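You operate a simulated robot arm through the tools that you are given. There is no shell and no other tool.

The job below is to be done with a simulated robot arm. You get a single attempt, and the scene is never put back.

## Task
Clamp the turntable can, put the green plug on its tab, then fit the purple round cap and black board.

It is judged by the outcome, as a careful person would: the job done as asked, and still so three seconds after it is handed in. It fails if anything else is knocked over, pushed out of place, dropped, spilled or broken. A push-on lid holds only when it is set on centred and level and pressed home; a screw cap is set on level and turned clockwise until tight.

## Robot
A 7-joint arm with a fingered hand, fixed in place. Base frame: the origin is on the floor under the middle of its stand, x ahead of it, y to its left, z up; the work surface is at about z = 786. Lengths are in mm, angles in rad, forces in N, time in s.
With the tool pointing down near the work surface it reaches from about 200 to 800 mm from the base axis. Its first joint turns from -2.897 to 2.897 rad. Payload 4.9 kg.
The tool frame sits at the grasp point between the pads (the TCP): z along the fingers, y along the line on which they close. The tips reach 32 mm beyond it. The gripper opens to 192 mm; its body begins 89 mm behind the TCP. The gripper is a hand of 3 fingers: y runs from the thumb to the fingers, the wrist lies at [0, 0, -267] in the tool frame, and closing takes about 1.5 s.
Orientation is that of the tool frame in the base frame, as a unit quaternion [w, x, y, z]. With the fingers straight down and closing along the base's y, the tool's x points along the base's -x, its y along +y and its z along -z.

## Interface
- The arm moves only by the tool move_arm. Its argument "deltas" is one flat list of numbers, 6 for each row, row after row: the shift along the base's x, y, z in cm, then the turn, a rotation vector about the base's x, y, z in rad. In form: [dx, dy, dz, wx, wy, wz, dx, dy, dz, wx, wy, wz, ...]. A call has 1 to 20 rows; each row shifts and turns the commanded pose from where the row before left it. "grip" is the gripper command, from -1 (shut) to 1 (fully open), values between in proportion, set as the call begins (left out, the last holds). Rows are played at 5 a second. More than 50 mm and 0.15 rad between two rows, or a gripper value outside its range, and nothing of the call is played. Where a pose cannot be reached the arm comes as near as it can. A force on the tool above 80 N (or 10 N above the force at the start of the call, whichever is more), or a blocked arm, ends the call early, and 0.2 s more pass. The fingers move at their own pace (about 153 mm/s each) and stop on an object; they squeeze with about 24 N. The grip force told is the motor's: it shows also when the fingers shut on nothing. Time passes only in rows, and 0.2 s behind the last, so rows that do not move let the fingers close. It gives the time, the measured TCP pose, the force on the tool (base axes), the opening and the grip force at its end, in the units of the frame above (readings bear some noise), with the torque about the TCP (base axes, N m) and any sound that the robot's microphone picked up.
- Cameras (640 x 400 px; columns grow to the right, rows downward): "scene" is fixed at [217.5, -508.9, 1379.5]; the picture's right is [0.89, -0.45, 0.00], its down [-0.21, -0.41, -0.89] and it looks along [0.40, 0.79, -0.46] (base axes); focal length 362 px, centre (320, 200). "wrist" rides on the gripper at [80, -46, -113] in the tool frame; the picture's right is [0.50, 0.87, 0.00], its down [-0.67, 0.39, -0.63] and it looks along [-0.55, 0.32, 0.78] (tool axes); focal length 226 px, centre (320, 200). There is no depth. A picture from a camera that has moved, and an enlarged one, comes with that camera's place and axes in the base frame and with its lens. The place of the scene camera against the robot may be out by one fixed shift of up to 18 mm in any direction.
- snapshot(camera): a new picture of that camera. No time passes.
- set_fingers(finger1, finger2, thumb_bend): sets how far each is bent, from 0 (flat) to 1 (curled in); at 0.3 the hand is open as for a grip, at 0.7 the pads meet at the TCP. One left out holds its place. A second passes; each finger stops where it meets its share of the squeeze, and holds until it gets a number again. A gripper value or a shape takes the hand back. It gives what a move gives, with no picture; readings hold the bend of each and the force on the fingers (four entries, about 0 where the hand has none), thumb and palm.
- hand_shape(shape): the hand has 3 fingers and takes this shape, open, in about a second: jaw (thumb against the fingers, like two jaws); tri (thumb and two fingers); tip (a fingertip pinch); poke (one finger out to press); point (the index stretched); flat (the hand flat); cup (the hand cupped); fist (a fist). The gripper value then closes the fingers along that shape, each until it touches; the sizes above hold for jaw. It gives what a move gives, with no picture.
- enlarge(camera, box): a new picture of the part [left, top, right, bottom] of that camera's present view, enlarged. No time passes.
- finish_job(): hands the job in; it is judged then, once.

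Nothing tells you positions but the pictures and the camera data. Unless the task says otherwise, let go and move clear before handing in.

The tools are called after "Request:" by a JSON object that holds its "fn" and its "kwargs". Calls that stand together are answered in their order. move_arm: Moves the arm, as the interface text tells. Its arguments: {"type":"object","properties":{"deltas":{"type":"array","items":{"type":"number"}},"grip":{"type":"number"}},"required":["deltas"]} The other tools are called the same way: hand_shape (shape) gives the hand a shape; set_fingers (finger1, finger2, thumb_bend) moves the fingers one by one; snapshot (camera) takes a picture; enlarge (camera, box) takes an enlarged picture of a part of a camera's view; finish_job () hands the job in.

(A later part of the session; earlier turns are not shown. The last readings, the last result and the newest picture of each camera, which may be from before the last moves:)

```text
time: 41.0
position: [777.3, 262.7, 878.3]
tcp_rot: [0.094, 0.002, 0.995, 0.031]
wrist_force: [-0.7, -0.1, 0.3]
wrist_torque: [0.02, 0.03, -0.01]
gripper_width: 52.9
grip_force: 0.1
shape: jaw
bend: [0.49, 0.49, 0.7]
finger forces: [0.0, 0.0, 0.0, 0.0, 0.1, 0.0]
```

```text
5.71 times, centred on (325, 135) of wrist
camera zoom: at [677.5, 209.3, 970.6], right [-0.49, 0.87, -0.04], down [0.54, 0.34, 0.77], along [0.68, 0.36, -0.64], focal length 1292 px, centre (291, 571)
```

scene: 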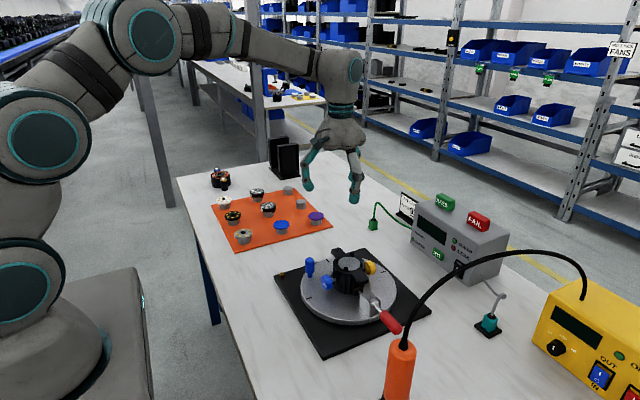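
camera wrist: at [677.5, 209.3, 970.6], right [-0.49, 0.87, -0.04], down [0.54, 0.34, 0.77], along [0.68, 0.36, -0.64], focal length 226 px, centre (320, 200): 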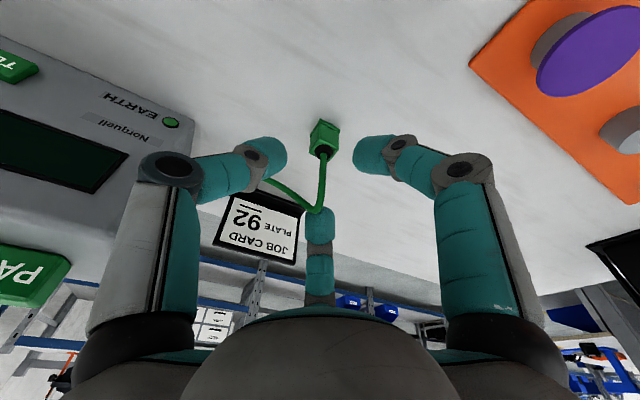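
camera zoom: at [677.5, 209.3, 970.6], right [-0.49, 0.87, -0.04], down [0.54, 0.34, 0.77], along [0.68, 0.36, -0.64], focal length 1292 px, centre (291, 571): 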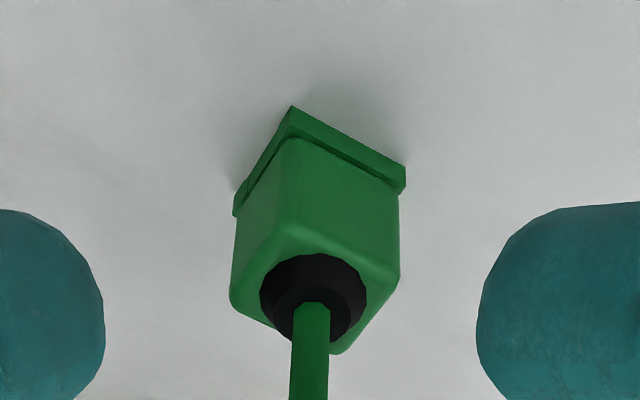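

The plug is centred at about (783.5, 267). I'll adjust and lower around it.

Request:
{"fn": "move_arm", "kwargs": {"deltas": [0.2, 0.3, -1.4, 0, 0, 0, 0, 0, -2, 0, 0, 0, 0, 0, -2, 0, 0, 0]}}

Request:
{"fn": "snapshot", "kwargs": {"camera": "wrist"}}

Request:
{"fn": "enlarge", "kwargs": {"camera": "wrist", "box": [250, 100, 390, 220]}}

Request:
{"fn": "enlarge", "kwargs": {"camera": "scene", "box": [330, 150, 450, 250]}}

```text
time: 41.8
position: [782.1, 264.5, 823.4]
tcp_rot: [0.095, 0.001, 0.995, 0.032]
wrist_force: [0.2, -0.7, -0.3]
wrist_torque: [-0.01, 0.03, 0.01]
gripper_width: 53.2
grip_force: 0.0
shape: jaw
bend: [0.49, 0.49, 0.7]
finger forces: [0.0, 0.0, 0.0, 0.1, 0.1, 0.0]
```

```text
taken
camera wrist: at [681.4, 211.1, 915.1], right [-0.49, 0.87, -0.04], down [0.54, 0.34, 0.77], along [0.68, 0.36, -0.64], focal length 226 px, centre (320, 200)
```

wrist: 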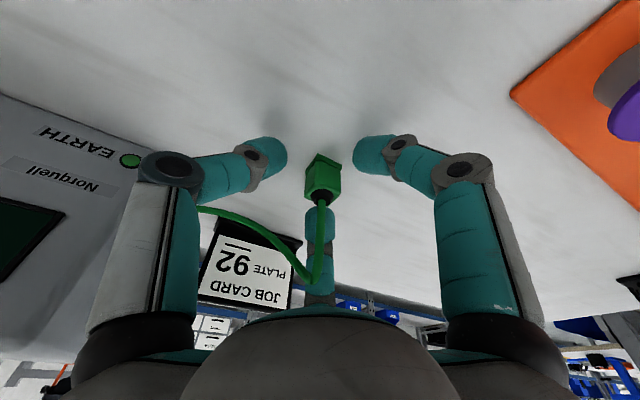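

```text
3.33 times, centred on (320, 160) of wrist
camera zoom: at [681.4, 211.1, 915.1], right [-0.49, 0.87, -0.04], down [0.54, 0.34, 0.77], along [0.68, 0.36, -0.64], focal length 754 px, centre (320, 333)
```

zoom: 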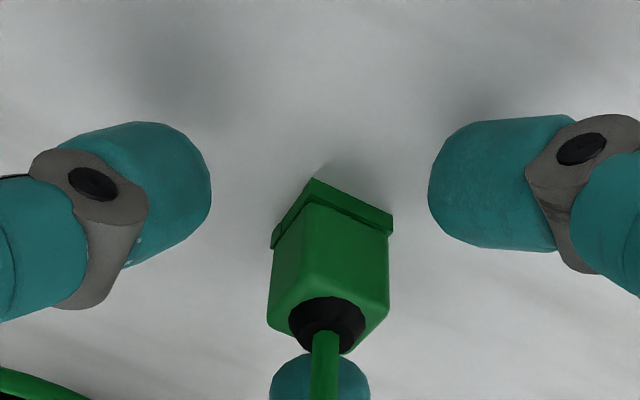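

```text
4.00 times, centred on (390, 200) of scene
camera zoom: at [217.5, -508.9, 1379.5], right [0.89, -0.45, 0.0], down [-0.21, -0.41, -0.89], along [0.4, 0.79, -0.46], focal length 1446 px, centre (40, 200)
```

zoom: 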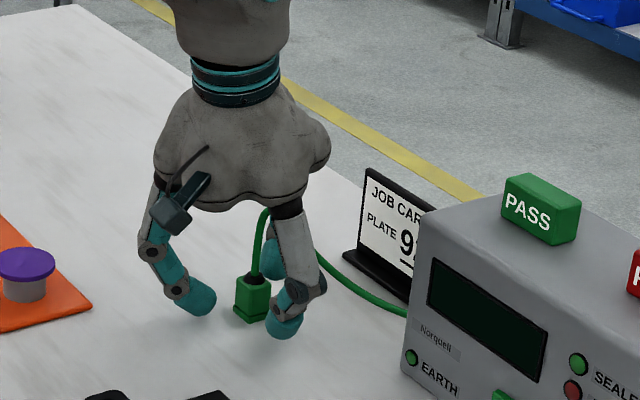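

Request:
{"fn": "move_arm", "kwargs": {"deltas": [-0.25, 0.1, 0, 0, 0, 0, 0, 0, 0, 0, 0, 0]}}

Request:
{"fn": "move_arm", "kwargs": {"deltas": [0, 0, 0, 0, 0, 0, 0, 0, 0, 0, 0, 0, 0, 0, 0, 0, 0, 0, 0, 0, 0, 0, 0, 0, 0, 0, 0, 0, 0, 0], "grip": -1}}

Request:
{"fn": "enlarge", "kwargs": {"camera": "wrist", "box": [250, 100, 390, 220]}}

Request:
{"fn": "enlarge", "kwargs": {"camera": "scene", "box": [330, 150, 450, 250]}}

```text
time: 42.4
position: [778.2, 265.2, 822.6]
tcp_rot: [0.095, 0.001, 0.995, 0.032]
wrist_force: [0.5, 0.3, -0.2]
wrist_torque: [0.05, 0.01, 0.01]
gripper_width: 53.1
grip_force: 0.1
shape: jaw
bend: [0.49, 0.49, 0.7]
finger forces: [0.0, 0.1, 0.0, 0.0, 0.1, 0.0]
```

```text
time: 43.6
position: [779.2, 264.2, 823.0]
tcp_rot: [0.094, 0.001, 0.995, 0.031]
wrist_force: [0.4, 0.5, -0.1]
wrist_torque: [0.02, 0.0, 0.01]
gripper_width: 16.4
grip_force: 23.3
shape: jaw
bend: [0.74, 0.74, 0.7]
finger forces: [17.8, 19.7, 0.0, 0.0, 20.3, 0.0]
```

```text
3.33 times, centred on (320, 160) of wrist
camera zoom: at [678.3, 211.8, 916.0], right [-0.49, 0.87, -0.04], down [0.54, 0.34, 0.77], along [0.68, 0.36, -0.64], focal length 754 px, centre (320, 333)
```

zoom: 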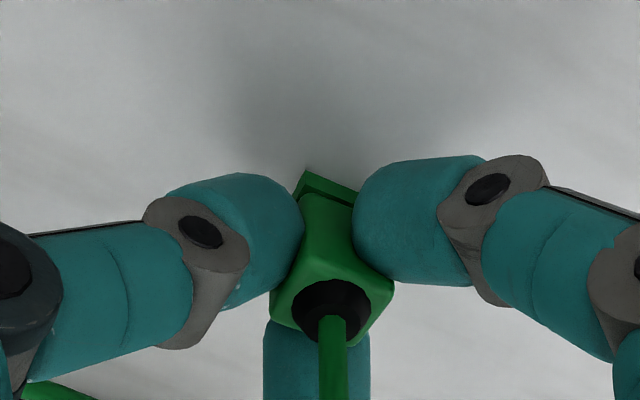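

```text
4.00 times, centred on (390, 200) of scene
camera zoom: at [217.5, -508.9, 1379.5], right [0.89, -0.45, 0.0], down [-0.21, -0.41, -0.89], along [0.4, 0.79, -0.46], focal length 1446 px, centre (40, 200)
```

zoom: 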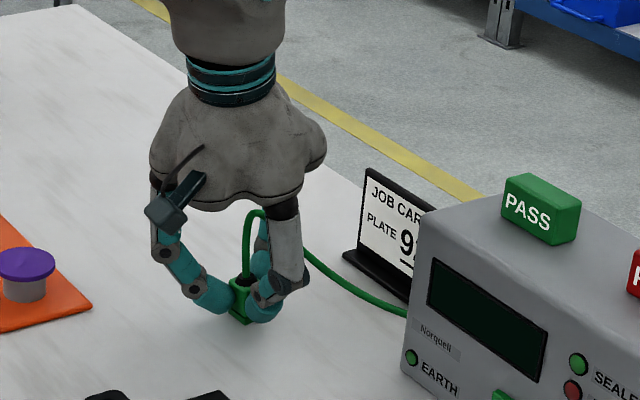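

The plug is held. I'll lift it a little and check the cable.

Request:
{"fn": "move_arm", "kwargs": {"deltas": [-0.3, 0, 1, 0, 0, 0, -0.5, 0, 1.5, 0, 0, 0, -0.5, 0, 1.5, 0, 0, 0]}}

Request:
{"fn": "enlarge", "kwargs": {"camera": "wrist", "box": [250, 100, 390, 220]}}

Request:
{"fn": "enlarge", "kwargs": {"camera": "scene", "box": [330, 150, 450, 250]}}

```text
time: 44.4
position: [763.7, 266.4, 865.1]
tcp_rot: [0.094, 0.001, 0.995, 0.03]
wrist_force: [-0.5, -0.3, -0.3]
wrist_torque: [0.02, 0.01, -0.01]
gripper_width: 16.4
grip_force: 24.3
shape: jaw
bend: [0.74, 0.74, 0.7]
finger forces: [17.7, 19.9, 0.0, 0.0, 20.3, 0.0]
```

```text
3.33 times, centred on (320, 160) of wrist
camera zoom: at [663.7, 213.0, 956.9], right [-0.49, 0.87, -0.04], down [0.54, 0.34, 0.77], along [0.68, 0.36, -0.64], focal length 754 px, centre (320, 333)
```

zoom: 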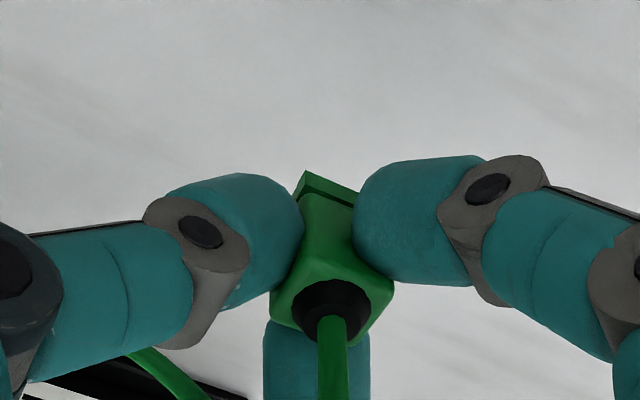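

```text
4.00 times, centred on (390, 200) of scene
camera zoom: at [217.5, -508.9, 1379.5], right [0.89, -0.45, 0.0], down [-0.21, -0.41, -0.89], along [0.4, 0.79, -0.46], focal length 1446 px, centre (40, 200)
```

zoom: 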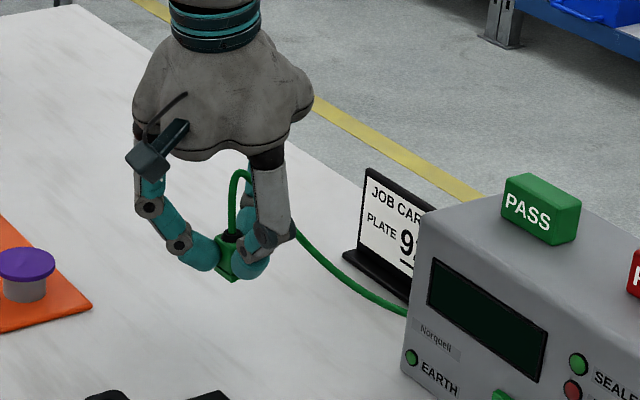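

The plug lifted cleanly with the cable following. Carrying it toward the brass tab at a safe height.

Request:
{"fn": "move_arm", "kwargs": {"deltas": [-3.9, 0, 1, 0, 0, 0, -3.9, 0, 1, 0, 0, 0, -3.9, 0, 1, 0, 0, 0, -3.9, 0, 0.5, 0, 0, 0, -3.9, 0, 0, 0, 0, 0, -3.9, 0, 0, 0, 0, 0, -3.9, 0, 0, 0, 0, 0, -3.9, -1, 0, 0, 0, 0, 0, -3, 0, 0, 0, 0, 0, -3, 0, 0, 0, 0, 0, -3, 0, 0, 0, 0]}}

Request:
{"fn": "snapshot", "kwargs": {"camera": "wrist"}}

Request:
{"fn": "snapshot", "kwargs": {"camera": "scene"}}

```text
time: 46.8
position: [453.9, 167.1, 899.2]
tcp_rot: [0.095, 0.001, 0.995, 0.032]
wrist_force: [-0.2, 0.2, 0.1]
wrist_torque: [-0.01, 0.0, -0.01]
gripper_width: 16.1
grip_force: 24.2
shape: jaw
bend: [0.74, 0.74, 0.7]
finger forces: [17.7, 19.9, 0.0, 0.1, 19.9, 0.0]
```

```text
taken
camera wrist: at [354.0, 114.0, 991.2], right [-0.49, 0.87, -0.04], down [0.54, 0.34, 0.77], along [0.68, 0.36, -0.64], focal length 226 px, centre (320, 200)
```

wrist: 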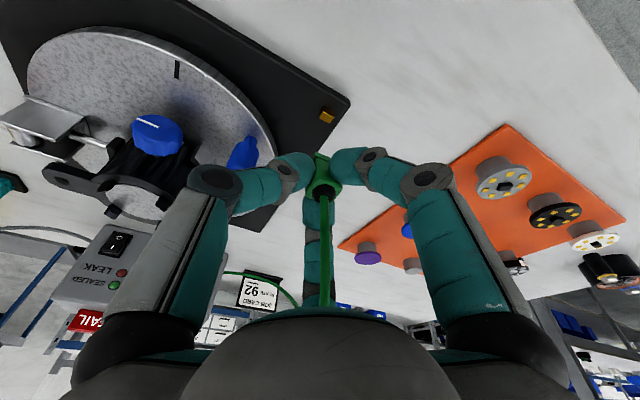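

```text
taken
```

scene: 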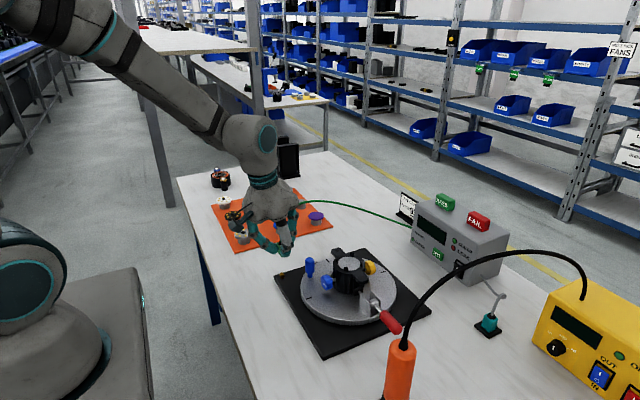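

The cable stretches along fine. Now I'll zoom on the tab and plug together to line them up.

Request:
{"fn": "enlarge", "kwargs": {"camera": "wrist", "box": [280, 95, 380, 205]}}

Request:
{"fn": "enlarge", "kwargs": {"camera": "wrist", "box": [305, 95, 355, 135]}}

Request:
{"fn": "enlarge", "kwargs": {"camera": "scene", "box": [240, 220, 320, 290]}}

```text
3.64 times, centred on (330, 150) of wrist
camera zoom: at [354.0, 114.0, 991.2], right [-0.49, 0.87, -0.04], down [0.54, 0.34, 0.77], along [0.68, 0.36, -0.64], focal length 822 px, centre (284, 382)
```

zoom: 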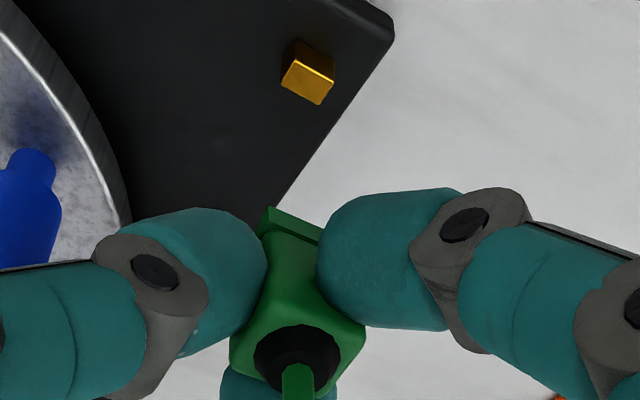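

```text
10.00 times, centred on (330, 115) of wrist
camera zoom: at [354.0, 114.0, 991.2], right [-0.49, 0.87, -0.04], down [0.54, 0.34, 0.77], along [0.68, 0.36, -0.64], focal length 2261 px, centre (220, 1050)
```

zoom: 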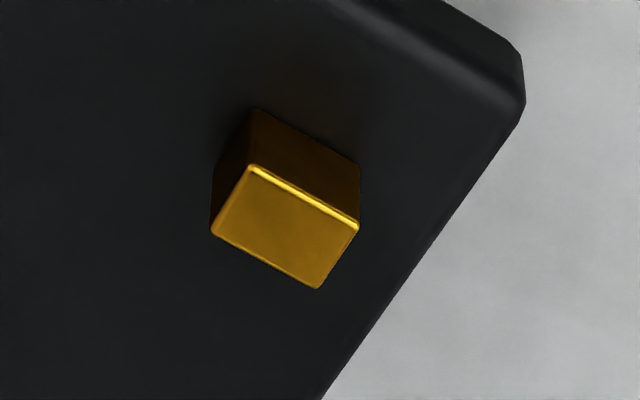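

```text
5.71 times, centred on (280, 255) of scene
camera zoom: at [217.5, -508.9, 1379.5], right [0.89, -0.45, 0.0], down [-0.21, -0.41, -0.89], along [0.4, 0.79, -0.46], focal length 2066 px, centre (549, -114)
```

zoom: 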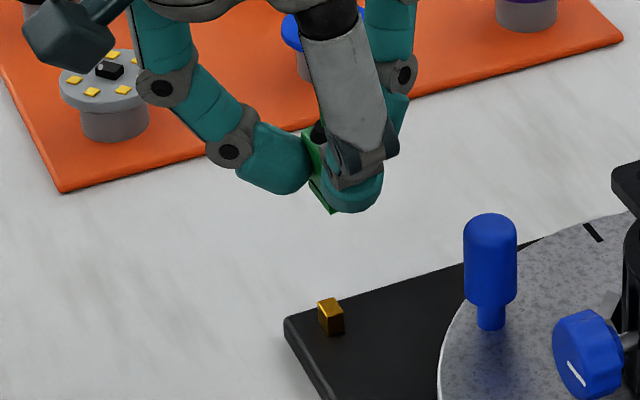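

Tab centre is about (451.4, 167.5), top z 803, plate top z 792.5; the plug centre is about 5 mm too far in +x. I'll correct and lower to just above the tab.

Request:
{"fn": "move_arm", "kwargs": {"deltas": [-0.55, -0.05, -1.5, 0, 0, 0, 0, 0, -1.5, 0, 0, 0, 0, 0, -1, 0, 0, 0, 0, 0, 0, 0, 0, 0]}}

Request:
{"fn": "enlarge", "kwargs": {"camera": "wrist", "box": [280, 95, 380, 205]}}

Request:
{"fn": "enlarge", "kwargs": {"camera": "scene", "box": [240, 220, 320, 290]}}

```text
time: 47.8
position: [447.8, 165.0, 859.2]
tcp_rot: [0.095, 0.0, 0.995, 0.032]
wrist_force: [0.0, 0.4, 0.3]
wrist_torque: [0.03, -0.01, -0.01]
gripper_width: 16.1
grip_force: 24.0
shape: jaw
bend: [0.74, 0.74, 0.7]
finger forces: [17.6, 19.8, 0.1, 0.0, 19.9, 0.0]
```

```text
3.64 times, centred on (330, 150) of wrist
camera zoom: at [347.1, 112.5, 951.8], right [-0.49, 0.87, -0.04], down [0.54, 0.34, 0.77], along [0.68, 0.36, -0.64], focal length 822 px, centre (284, 382)
```

zoom: 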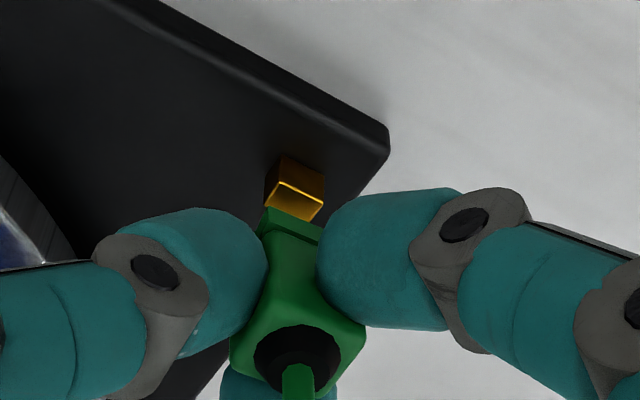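

```text
5.71 times, centred on (280, 255) of scene
camera zoom: at [217.5, -508.9, 1379.5], right [0.89, -0.45, 0.0], down [-0.21, -0.41, -0.89], along [0.4, 0.79, -0.46], focal length 2066 px, centre (549, -114)
```

zoom: 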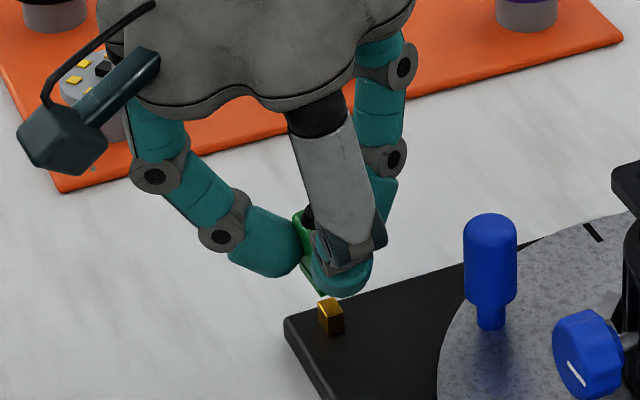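

Request:
{"fn": "move_arm", "kwargs": {"deltas": [0.1, 0.08, -0.8, 0, 0, 0, 0, 0, -0.7, 0, 0, 0, 0, 0, 0, 0, 0, 0]}}

Request:
{"fn": "enlarge", "kwargs": {"camera": "wrist", "box": [280, 95, 380, 205]}}

Request:
{"fn": "enlarge", "kwargs": {"camera": "scene", "box": [260, 235, 310, 285]}}

```text
time: 48.6
position: [449.2, 166.6, 844.1]
tcp_rot: [0.095, 0.002, 0.995, 0.03]
wrist_force: [-1.1, -0.6, 3.2]
wrist_torque: [-0.01, 0.04, 0.02]
gripper_width: 16.2
grip_force: 24.7
shape: jaw
bend: [0.74, 0.74, 0.69]
finger forces: [18.7, 20.1, 0.0, 0.0, 21.0, 0.1]
```

```text
3.64 times, centred on (330, 150) of wrist
camera zoom: at [348.1, 113.9, 937.2], right [-0.49, 0.87, -0.04], down [0.54, 0.34, 0.77], along [0.68, 0.36, -0.64], focal length 822 px, centre (284, 382)
```

zoom: 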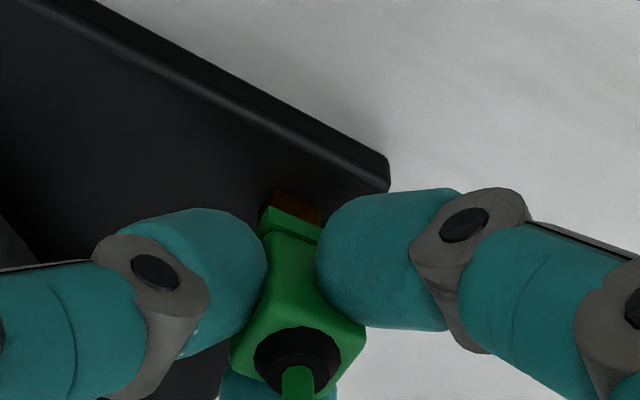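

```text
8.00 times, centred on (285, 260) of scene
camera zoom: at [217.5, -508.9, 1379.5], right [0.89, -0.45, 0.0], down [-0.21, -0.41, -0.89], along [0.4, 0.79, -0.46], focal length 2893 px, centre (600, -280)
```

zoom: 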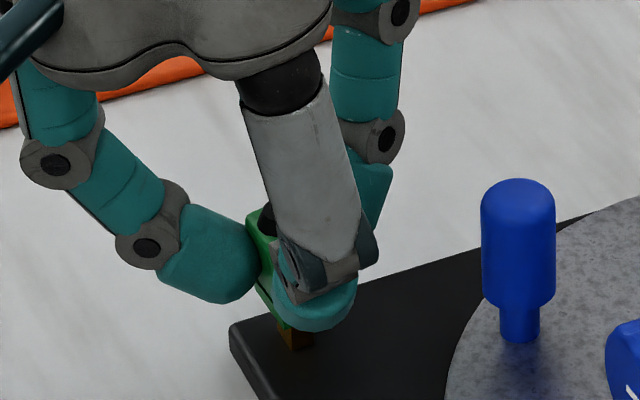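

Light contact has begun and the plug appears right over the tab. I'll press down gently in small steps.

Request:
{"fn": "move_arm", "kwargs": {"deltas": [0, 0, -0.3, 0, 0, 0, 0, 0, 0, 0, 0, 0]}}

Request:
{"fn": "enlarge", "kwargs": {"camera": "wrist", "box": [280, 95, 380, 205]}}

```text
time: 49.2
position: [448.6, 167.0, 843.2]
tcp_rot: [0.096, 0.001, 0.995, 0.033]
wrist_force: [-1.0, -7.4, 27.8]
wrist_torque: [-0.11, 0.06, 0.06]
gripper_width: 16.8
grip_force: 23.7
shape: jaw
bend: [0.75, 0.74, 0.68]
finger forces: [23.2, 23.2, 0.0, 0.0, 30.5, 0.0]
```

```text
3.64 times, centred on (330, 150) of wrist
camera zoom: at [348.1, 114.3, 935.2], right [-0.49, 0.87, -0.04], down [0.54, 0.34, 0.77], along [0.69, 0.36, -0.63], focal length 822 px, centre (284, 382)
```

zoom: 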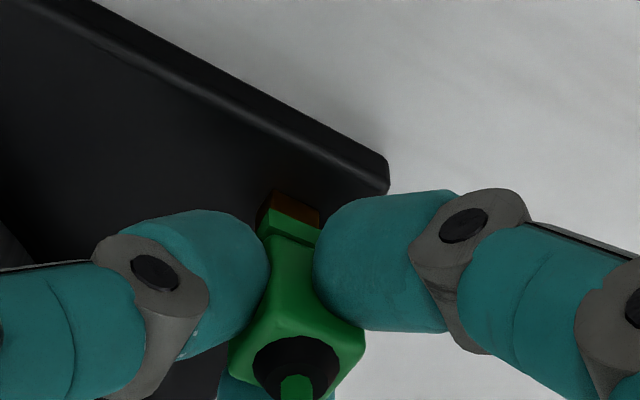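

It's resting on top of the tab, not entering. I'll lift off and measure the alignment more precisely.

Request:
{"fn": "move_arm", "kwargs": {"deltas": [0, 0, 1, 0, 0, 0, 0, 0, 1, 0, 0, 0, 0, 0, 0, 0, 0, 0]}}

Request:
{"fn": "enlarge", "kwargs": {"camera": "wrist", "box": [300, 135, 345, 175]}}

Request:
{"fn": "enlarge", "kwargs": {"camera": "wrist", "box": [280, 125, 370, 205]}}

Request:
{"fn": "enlarge", "kwargs": {"camera": "scene", "box": [260, 235, 310, 285]}}

```text
time: 50.0
position: [446.3, 166.7, 860.9]
tcp_rot: [0.095, 0.002, 0.995, 0.031]
wrist_force: [0.5, 0.2, 1.1]
wrist_torque: [0.04, 0.03, 0.01]
gripper_width: 16.6
grip_force: 24.1
shape: jaw
bend: [0.75, 0.74, 0.69]
finger forces: [19.5, 21.4, 0.0, 0.0, 21.9, 0.1]
```

```text
10.00 times, centred on (322, 155) of wrist
camera zoom: at [347.4, 113.6, 953.8], right [-0.49, 0.87, -0.04], down [0.54, 0.34, 0.77], along [0.68, 0.36, -0.64], focal length 2261 px, centre (295, 650)
```

zoom: 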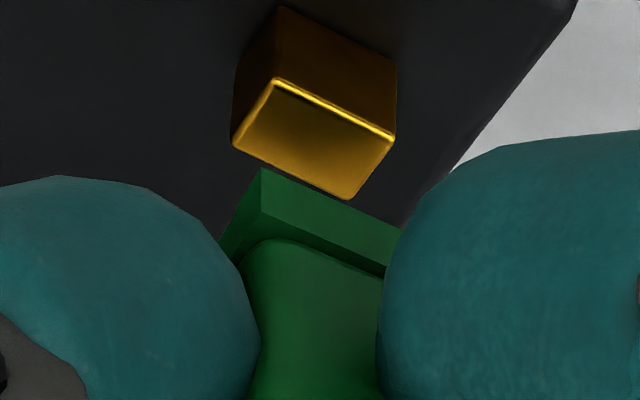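

```text
5.00 times, centred on (325, 165) of wrist
camera zoom: at [347.4, 113.6, 953.8], right [-0.49, 0.87, -0.04], down [0.54, 0.34, 0.77], along [0.68, 0.36, -0.64], focal length 1130 px, centre (295, 375)
```

zoom: 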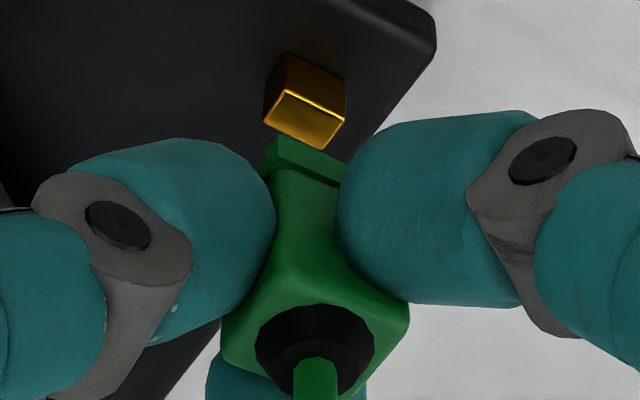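

```text
8.00 times, centred on (285, 260) of scene
camera zoom: at [217.5, -508.9, 1379.5], right [0.89, -0.45, 0.0], down [-0.21, -0.41, -0.89], along [0.4, 0.79, -0.46], focal length 2893 px, centre (600, -280)
```

zoom: 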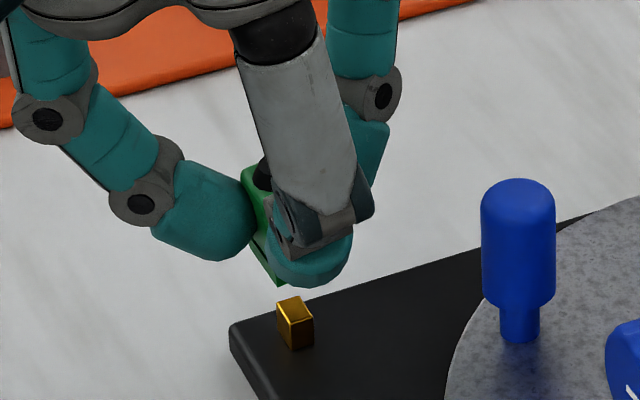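

The plug has aligned itself with the tilted hand, so it's leaning about 0.19 rad. Here the arm can reach vertically, so I'll straighten the hand and re-measure.

Request:
{"fn": "move_arm", "kwargs": {"deltas": [0, 0, 0.6, -0.032, 0.095, 0, 0, 0, 0.6, -0.032, 0.095, 0, 0, 0, 0, 0, 0, 0]}}

Request:
{"fn": "snapshot", "kwargs": {"camera": "wrist"}}

Request:
{"fn": "enlarge", "kwargs": {"camera": "wrist", "box": [280, 125, 370, 205]}}

Request:
{"fn": "enlarge", "kwargs": {"camera": "scene", "box": [260, 235, 310, 285]}}

```text
time: 50.8
position: [448.9, 166.2, 872.5]
tcp_rot: [-0.001, 0.001, 1.0, -0.001]
wrist_force: [0.2, 0.0, -0.2]
wrist_torque: [0.01, 0.05, -0.01]
gripper_width: 16.7
grip_force: 23.9
shape: jaw
bend: [0.75, 0.74, 0.69]
finger forces: [19.1, 21.2, 0.0, 0.1, 21.2, 0.1]
```

```text
taken
camera wrist: at [368.3, 120.0, 985.7], right [-0.5, 0.87, 0.0], down [0.67, 0.39, 0.63], along [0.55, 0.31, -0.78], focal length 226 px, centre (320, 200)
```

wrist: 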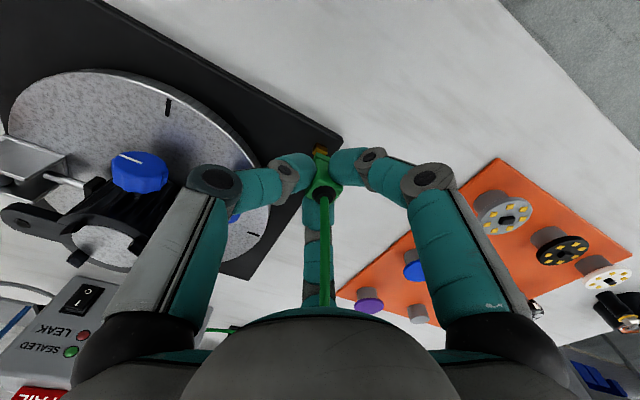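

```text
5.00 times, centred on (325, 165) of wrist
camera zoom: at [368.3, 120.0, 985.7], right [-0.5, 0.87, 0.0], down [0.67, 0.39, 0.63], along [0.55, 0.31, -0.78], focal length 1130 px, centre (295, 375)
```

zoom: 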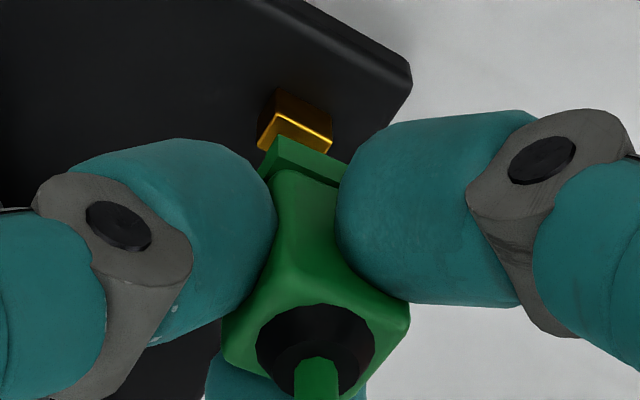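

```text
8.00 times, centred on (285, 260) of scene
camera zoom: at [217.5, -508.9, 1379.5], right [0.89, -0.45, 0.0], down [-0.21, -0.41, -0.89], along [0.4, 0.79, -0.46], focal length 2893 px, centre (600, -280)
```

zoom: 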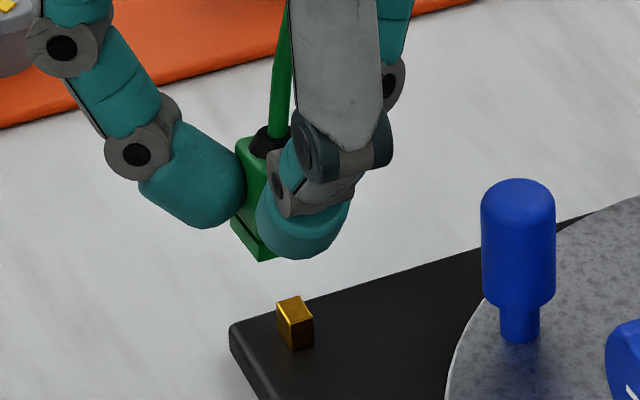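

The plug is now upright. Triangulating both cameras puts its bottom about 43 mm below the TCP. I'll zoom to check its yaw before the final alignment.

Request:
{"fn": "enlarge", "kwargs": {"camera": "wrist", "box": [300, 135, 345, 175]}}

Request:
{"fn": "enlarge", "kwargs": {"camera": "scene", "box": [278, 240, 308, 275]}}

```text
10.00 times, centred on (322, 155) of wrist
camera zoom: at [368.3, 120.0, 985.7], right [-0.5, 0.87, 0.0], down [0.67, 0.39, 0.63], along [0.55, 0.31, -0.78], focal length 2261 px, centre (295, 650)
```

zoom: 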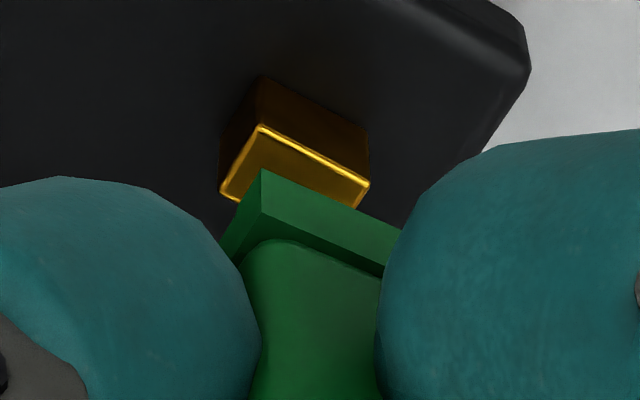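

```text
11.43 times, centred on (293, 258) of scene
camera zoom: at [217.5, -508.9, 1379.5], right [0.89, -0.45, 0.0], down [-0.21, -0.41, -0.89], along [0.4, 0.79, -0.46], focal length 4133 px, centre (629, -457)
```

zoom: 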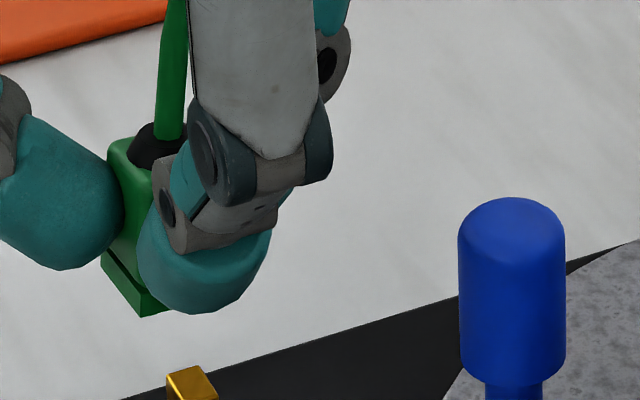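

The plug is yawed about 5° relative to the tab and ~2 mm off in x. Correcting both and lowering to just above the tab.

Request:
{"fn": "move_arm", "kwargs": {"deltas": [0.22, -0.09, -0.7, 0, 0, -0.085, 0, 0, -1, 0, 0, 0, 0, 0, -0.4, 0, 0, 0, 0, 0, 0, 0, 0, 0]}}

Request:
{"fn": "enlarge", "kwargs": {"camera": "wrist", "box": [300, 135, 345, 175]}}

Request:
{"fn": "enlarge", "kwargs": {"camera": "scene", "box": [270, 245, 300, 280]}}

```text
time: 51.8
position: [449.2, 165.1, 851.3]
tcp_rot: [0.0, 0.043, 0.999, -0.001]
wrist_force: [0.1, -0.1, -1.0]
wrist_torque: [0.02, -0.04, 0.01]
gripper_width: 16.6
grip_force: 24.3
shape: jaw
bend: [0.75, 0.74, 0.69]
finger forces: [19.1, 21.1, 0.1, 0.0, 21.1, 0.0]
```

```text
10.00 times, centred on (322, 155) of wrist
camera zoom: at [365.8, 125.7, 964.4], right [-0.42, 0.91, 0.0], down [0.7, 0.33, 0.63], along [0.57, 0.27, -0.78], focal length 2261 px, centre (295, 650)
```

zoom: 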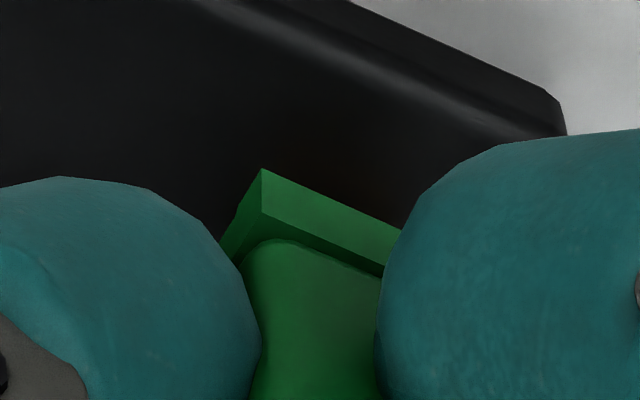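

```text
11.43 times, centred on (285, 262) of scene
camera zoom: at [217.5, -508.9, 1379.5], right [0.89, -0.45, 0.0], down [-0.21, -0.41, -0.89], along [0.4, 0.79, -0.46], focal length 4133 px, centre (720, -514)
```

zoom: 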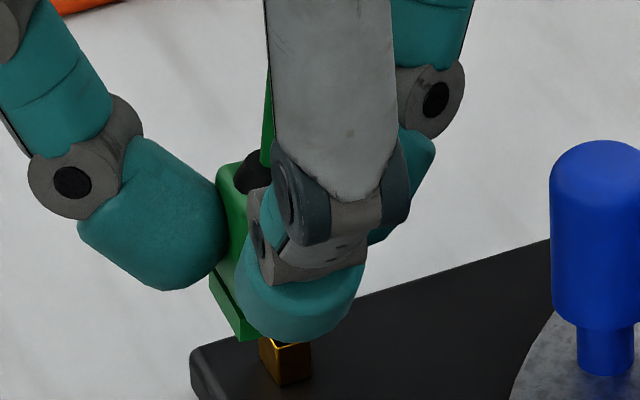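

The tab is hidden beneath the plug in the wrist view; my best estimate says about 3 mm more in +x. I'll apply that and feel for insertion gently.

Request:
{"fn": "move_arm", "kwargs": {"deltas": [0.28, 0.03, -0.2, 0, 0, 0, 0, 0, -0.3, 0, 0, 0, 0, 0, 0, 0, 0, 0]}}

Request:
{"fn": "enlarge", "kwargs": {"camera": "scene", "box": [270, 245, 300, 280]}}

Request:
{"fn": "enlarge", "kwargs": {"camera": "wrist", "box": [300, 135, 345, 175]}}

```text
time: 52.6
position: [454.1, 164.8, 846.5]
tcp_rot: [0.0, 0.043, 0.999, 0.0]
wrist_force: [0.2, 0.1, -1.0]
wrist_torque: [-0.01, -0.02, 0.0]
gripper_width: 16.6
grip_force: 24.1
shape: jaw
bend: [0.75, 0.74, 0.69]
finger forces: [19.2, 21.1, 0.1, 0.1, 21.1, 0.0]
```

```text
11.43 times, centred on (285, 262) of scene
camera zoom: at [217.5, -508.9, 1379.5], right [0.89, -0.45, 0.0], down [-0.21, -0.41, -0.89], along [0.4, 0.79, -0.46], focal length 4133 px, centre (720, -514)
```

zoom: 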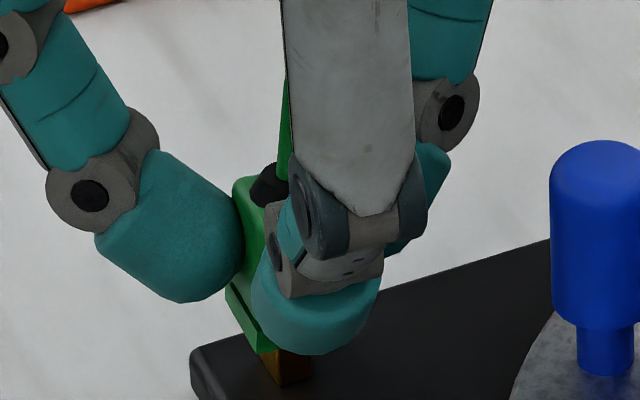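

```text
10.00 times, centred on (322, 155) of wrist
camera zoom: at [369.3, 126.0, 959.6], right [-0.42, 0.91, 0.0], down [0.7, 0.33, 0.63], along [0.57, 0.27, -0.78], focal length 2261 px, centre (295, 650)
```

zoom: 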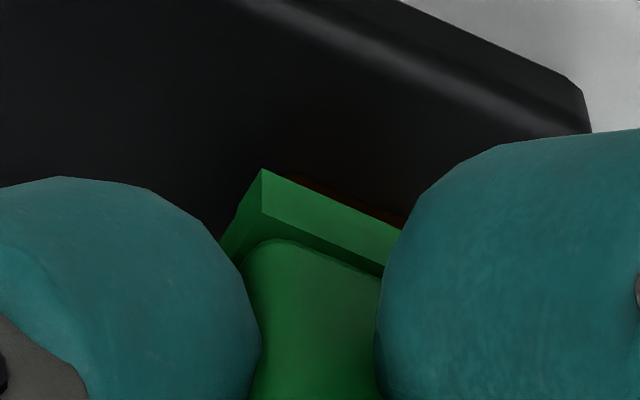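

Alignment now looks close in both views. Lowering in small steps while watching force.

Request:
{"fn": "move_arm", "kwargs": {"deltas": [0, 0, -0.2, 0, 0, 0, 0, 0, -0.2, 0, 0, 0]}}

Request:
{"fn": "move_arm", "kwargs": {"deltas": [0, 0, -0.2, 0, 0, 0]}}

```text
time: 53.2
position: [451.4, 166.0, 843.0]
tcp_rot: [0.0, 0.044, 0.999, -0.001]
wrist_force: [-0.1, 0.1, 0.6]
wrist_torque: [0.04, -0.03, 0.03]
gripper_width: 16.9
grip_force: 23.8
shape: jaw
bend: [0.75, 0.74, 0.69]
finger forces: [19.3, 21.0, 0.0, 0.1, 21.0, 0.1]
```

```text
time: 53.6
position: [452.9, 166.2, 841.8]
tcp_rot: [0.0, 0.043, 0.999, -0.001]
wrist_force: [0.7, -0.6, -1.0]
wrist_torque: [0.0, -0.04, 0.0]
gripper_width: 16.7
grip_force: 24.1
shape: jaw
bend: [0.75, 0.74, 0.69]
finger forces: [19.3, 21.1, 0.0, 0.0, 21.1, 0.0]
```

Request:
{"fn": "move_arm", "kwargs": {"deltas": [0, 0, -0.2, 0, 0, 0]}}

Request:
{"fn": "move_arm", "kwargs": {"deltas": [0, 0, -0.2, 0, 0, 0]}}

Request:
{"fn": "enlarge", "kwargs": {"camera": "wrist", "box": [300, 135, 345, 175]}}

Request:
{"fn": "enlarge", "kwargs": {"camera": "scene", "box": [270, 245, 300, 280]}}

```text
time: 54.0
position: [453.2, 166.2, 837.7]
tcp_rot: [0.0, 0.043, 0.999, -0.001]
wrist_force: [-3.8, -0.3, 9.4]
wrist_torque: [0.05, 0.16, 0.05]
gripper_width: 16.6
grip_force: 24.3
shape: jaw
bend: [0.75, 0.75, 0.69]
finger forces: [22.3, 20.2, 0.0, 0.0, 22.7, 0.1]
```

```text
time: 54.4
position: [453.3, 165.5, 838.4]
tcp_rot: [0.001, 0.044, 0.999, 0.0]
wrist_force: [-10.6, -3.1, 28.1]
wrist_torque: [0.1, 0.35, 0.01]
gripper_width: 17.2
grip_force: 23.7
shape: jaw
bend: [0.75, 0.75, 0.68]
finger forces: [26.8, 21.4, 0.0, 0.1, 27.8, 0.0]
```

```text
10.00 times, centred on (322, 155) of wrist
camera zoom: at [369.4, 126.7, 950.9], right [-0.42, 0.91, 0.0], down [0.7, 0.33, 0.63], along [0.57, 0.27, -0.77], focal length 2261 px, centre (295, 650)
```

zoom: 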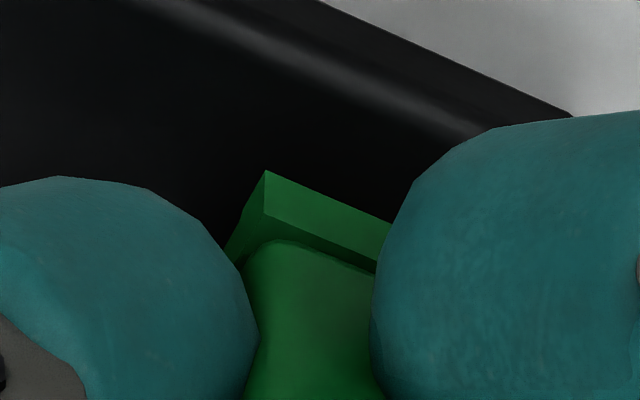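

```text
11.43 times, centred on (285, 262) of scene
camera zoom: at [217.5, -508.9, 1379.5], right [0.89, -0.45, 0.0], down [-0.21, -0.41, -0.89], along [0.4, 0.79, -0.46], focal length 4133 px, centre (720, -514)
```

zoom: 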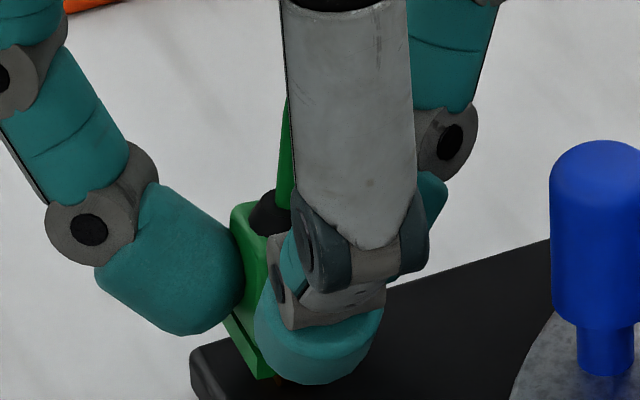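

The tab is now almost fully covered by the plug and force is rising. Let me look closely at the remaining gap.

Request:
{"fn": "enlarge", "kwargs": {"camera": "scene", "box": [275, 262, 293, 282]}}

Request:
{"fn": "enlarge", "kwargs": {"camera": "scene", "box": [400, 215, 450, 265]}}

```text
16.00 times, centred on (284, 272) of scene
camera zoom: at [217.5, -508.9, 1379.5], right [0.89, -0.45, 0.0], down [-0.21, -0.41, -0.89], along [0.4, 0.79, -0.46], focal length 5786 px, centre (896, -952)
```

zoom: 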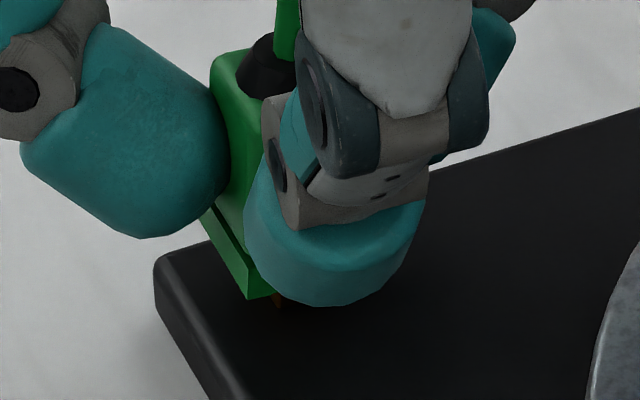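

```text
8.00 times, centred on (425, 240) of scene
camera zoom: at [217.5, -508.9, 1379.5], right [0.89, -0.45, 0.0], down [-0.21, -0.41, -0.89], along [0.4, 0.79, -0.46], focal length 2893 px, centre (-520, -120)
```

zoom: 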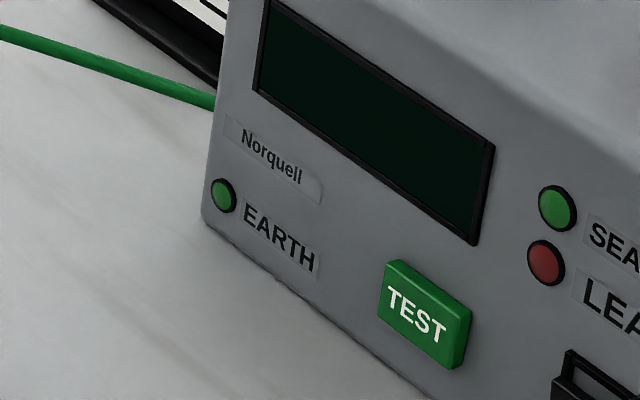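

The plug has entered roughly 3–4 mm and is being pushed toward −x by the tab. I'll relieve that side load and continue.

Request:
{"fn": "move_arm", "kwargs": {"deltas": [-0.1, -0.02, 0.1, 0, 0, 0, 0, 0, 0, 0, 0, 0]}}

Request:
{"fn": "move_arm", "kwargs": {"deltas": [0, 0, -0.15, 0, 0, 0, 0, 0, 0, 0, 0, 0]}}

```text
time: 55.0
position: [452.6, 166.2, 838.2]
tcp_rot: [0.001, 0.044, 0.999, 0.0]
wrist_force: [-7.8, 0.2, 27.0]
wrist_torque: [0.17, 0.04, -0.03]
gripper_width: 17.5
grip_force: 24.0
shape: jaw
bend: [0.75, 0.75, 0.68]
finger forces: [24.8, 25.4, 0.1, 0.0, 25.7, 0.0]
```

```text
time: 55.6
position: [453.5, 165.2, 837.9]
tcp_rot: [0.001, 0.043, 0.999, 0.0]
wrist_force: [-9.7, -1.1, 35.8]
wrist_torque: [0.15, 0.12, -0.03]
gripper_width: 17.8
grip_force: 24.4
shape: jaw
bend: [0.75, 0.76, 0.68]
finger forces: [26.1, 26.0, 0.0, 0.1, 27.4, 0.0]
```

Request:
{"fn": "move_arm", "kwargs": {"deltas": [-0.15, 0, 0.1, 0, 0, 0, 0, 0, 0, 0, 0, 0]}}

Request:
{"fn": "enlarge", "kwargs": {"camera": "scene", "box": [275, 262, 293, 282]}}

Request:
{"fn": "enlarge", "kwargs": {"camera": "wrist", "box": [300, 135, 345, 175]}}

```text
time: 56.2
position: [451.8, 165.2, 836.8]
tcp_rot: [0.002, 0.044, 0.999, -0.001]
wrist_force: [4.0, -3.2, 21.3]
wrist_torque: [0.03, -0.23, -0.02]
gripper_width: 17.7
grip_force: 24.4
shape: jaw
bend: [0.75, 0.76, 0.68]
finger forces: [19.8, 27.7, 0.0, 0.1, 26.8, 0.0]
```

```text
16.00 times, centred on (284, 272) of scene
camera zoom: at [217.5, -508.9, 1379.5], right [0.89, -0.45, 0.0], down [-0.21, -0.41, -0.89], along [0.4, 0.79, -0.46], focal length 5786 px, centre (896, -952)
```

zoom: 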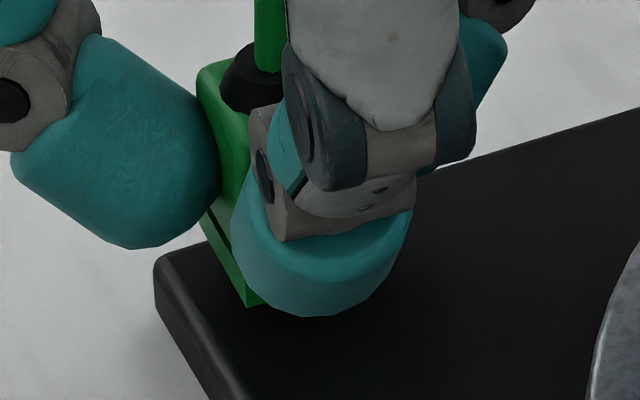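

```text
10.00 times, centred on (322, 155) of wrist
camera zoom: at [367.1, 126.0, 949.9], right [-0.42, 0.91, 0.0], down [0.7, 0.33, 0.63], along [0.57, 0.27, -0.77], focal length 2261 px, centre (295, 650)
```

zoom: 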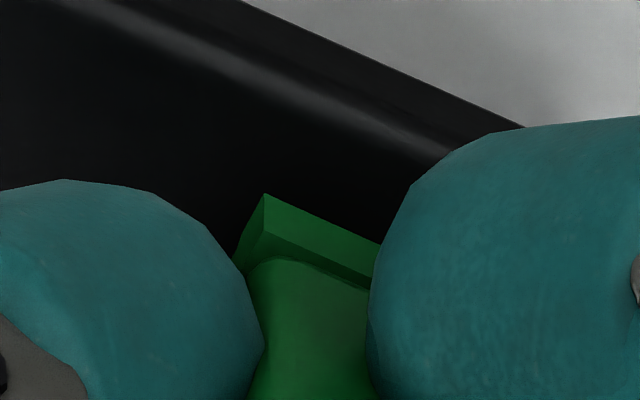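

Side load is nearly balanced now. A touch back in +x and press further.

Request:
{"fn": "move_arm", "kwargs": {"deltas": [0.04, 0.03, 0, 0, 0, 0, 0, 0, -0.15, 0, 0, 0, 0, 0, -0.1, 0, 0, 0]}}

Request:
{"fn": "enlarge", "kwargs": {"camera": "scene", "box": [275, 262, 293, 282]}}

Request:
{"fn": "enlarge", "kwargs": {"camera": "wrist", "box": [300, 135, 345, 175]}}

```text
time: 57.0
position: [450.6, 165.8, 835.7]
tcp_rot: [0.002, 0.042, 0.999, -0.001]
wrist_force: [1.7, -10.5, 39.8]
wrist_torque: [-0.16, -0.17, 0.01]
gripper_width: 19.0
grip_force: 23.5
shape: jaw
bend: [0.75, 0.76, 0.67]
finger forces: [21.8, 27.8, 0.0, 0.0, 33.1, 0.0]
```

```text
16.00 times, centred on (284, 272) of scene
camera zoom: at [217.5, -508.9, 1379.5], right [0.89, -0.45, 0.0], down [-0.21, -0.41, -0.89], along [0.4, 0.79, -0.46], focal length 5786 px, centre (896, -952)
```

zoom: 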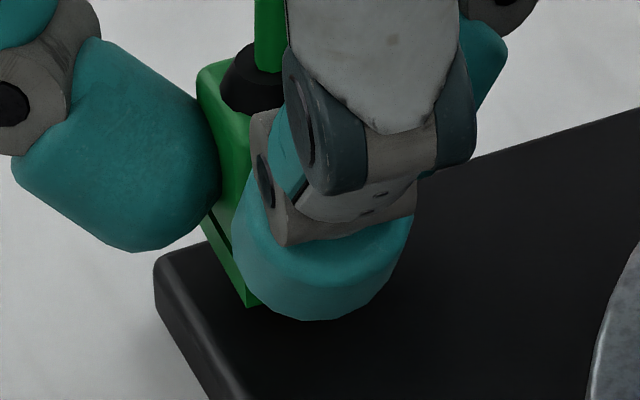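

```text
10.00 times, centred on (322, 155) of wrist
camera zoom: at [367.3, 126.7, 948.9], right [-0.42, 0.91, 0.0], down [0.7, 0.33, 0.63], along [0.57, 0.27, -0.77], focal length 2261 px, centre (295, 650)
```

zoom: 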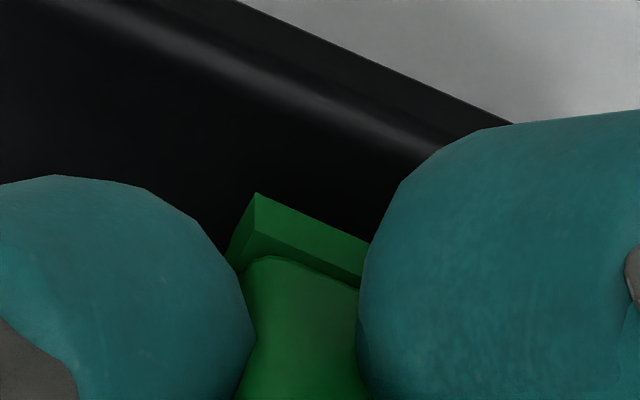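

Stuck a few mm short with a sideways load in y. I'll relieve that and try again with a small wiggle.

Request:
{"fn": "move_arm", "kwargs": {"deltas": [0, -0.12, 0.15, 0, 0, 0, 0, 0, 0, 0, 0, 0]}}

Request:
{"fn": "move_arm", "kwargs": {"deltas": [0, 0, -0.2, 0, 0, 0.03, 0, 0, 0, 0, 0, -0.06, 0, 0, -0.1, 0, 0, 0.03]}}

Request:
{"fn": "enlarge", "kwargs": {"camera": "scene", "box": [275, 262, 293, 282]}}

```text
time: 57.6
position: [451.6, 164.4, 837.6]
tcp_rot: [0.001, 0.044, 0.999, 0.0]
wrist_force: [3.6, -1.2, 33.1]
wrist_torque: [0.03, -0.17, 0.03]
gripper_width: 18.7
grip_force: 24.2
shape: jaw
bend: [0.75, 0.76, 0.67]
finger forces: [22.3, 28.7, 0.0, 0.1, 27.0, 0.1]
```

```text
time: 58.4
position: [451.8, 164.9, 835.0]
tcp_rot: [0.001, 0.045, 0.999, -0.001]
wrist_force: [-4.0, -6.8, 48.1]
wrist_torque: [-0.04, 0.0, -0.01]
gripper_width: 19.7
grip_force: 24.4
shape: jaw
bend: [0.76, 0.76, 0.66]
finger forces: [25.5, 28.6, 0.1, 0.1, 32.9, 0.0]
```

```text
16.00 times, centred on (284, 272) of scene
camera zoom: at [217.5, -508.9, 1379.5], right [0.89, -0.45, 0.0], down [-0.21, -0.41, -0.89], along [0.4, 0.79, -0.46], focal length 5786 px, centre (896, -952)
```

zoom: 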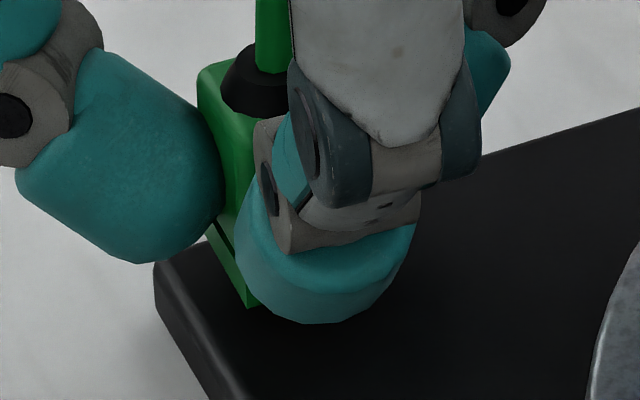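

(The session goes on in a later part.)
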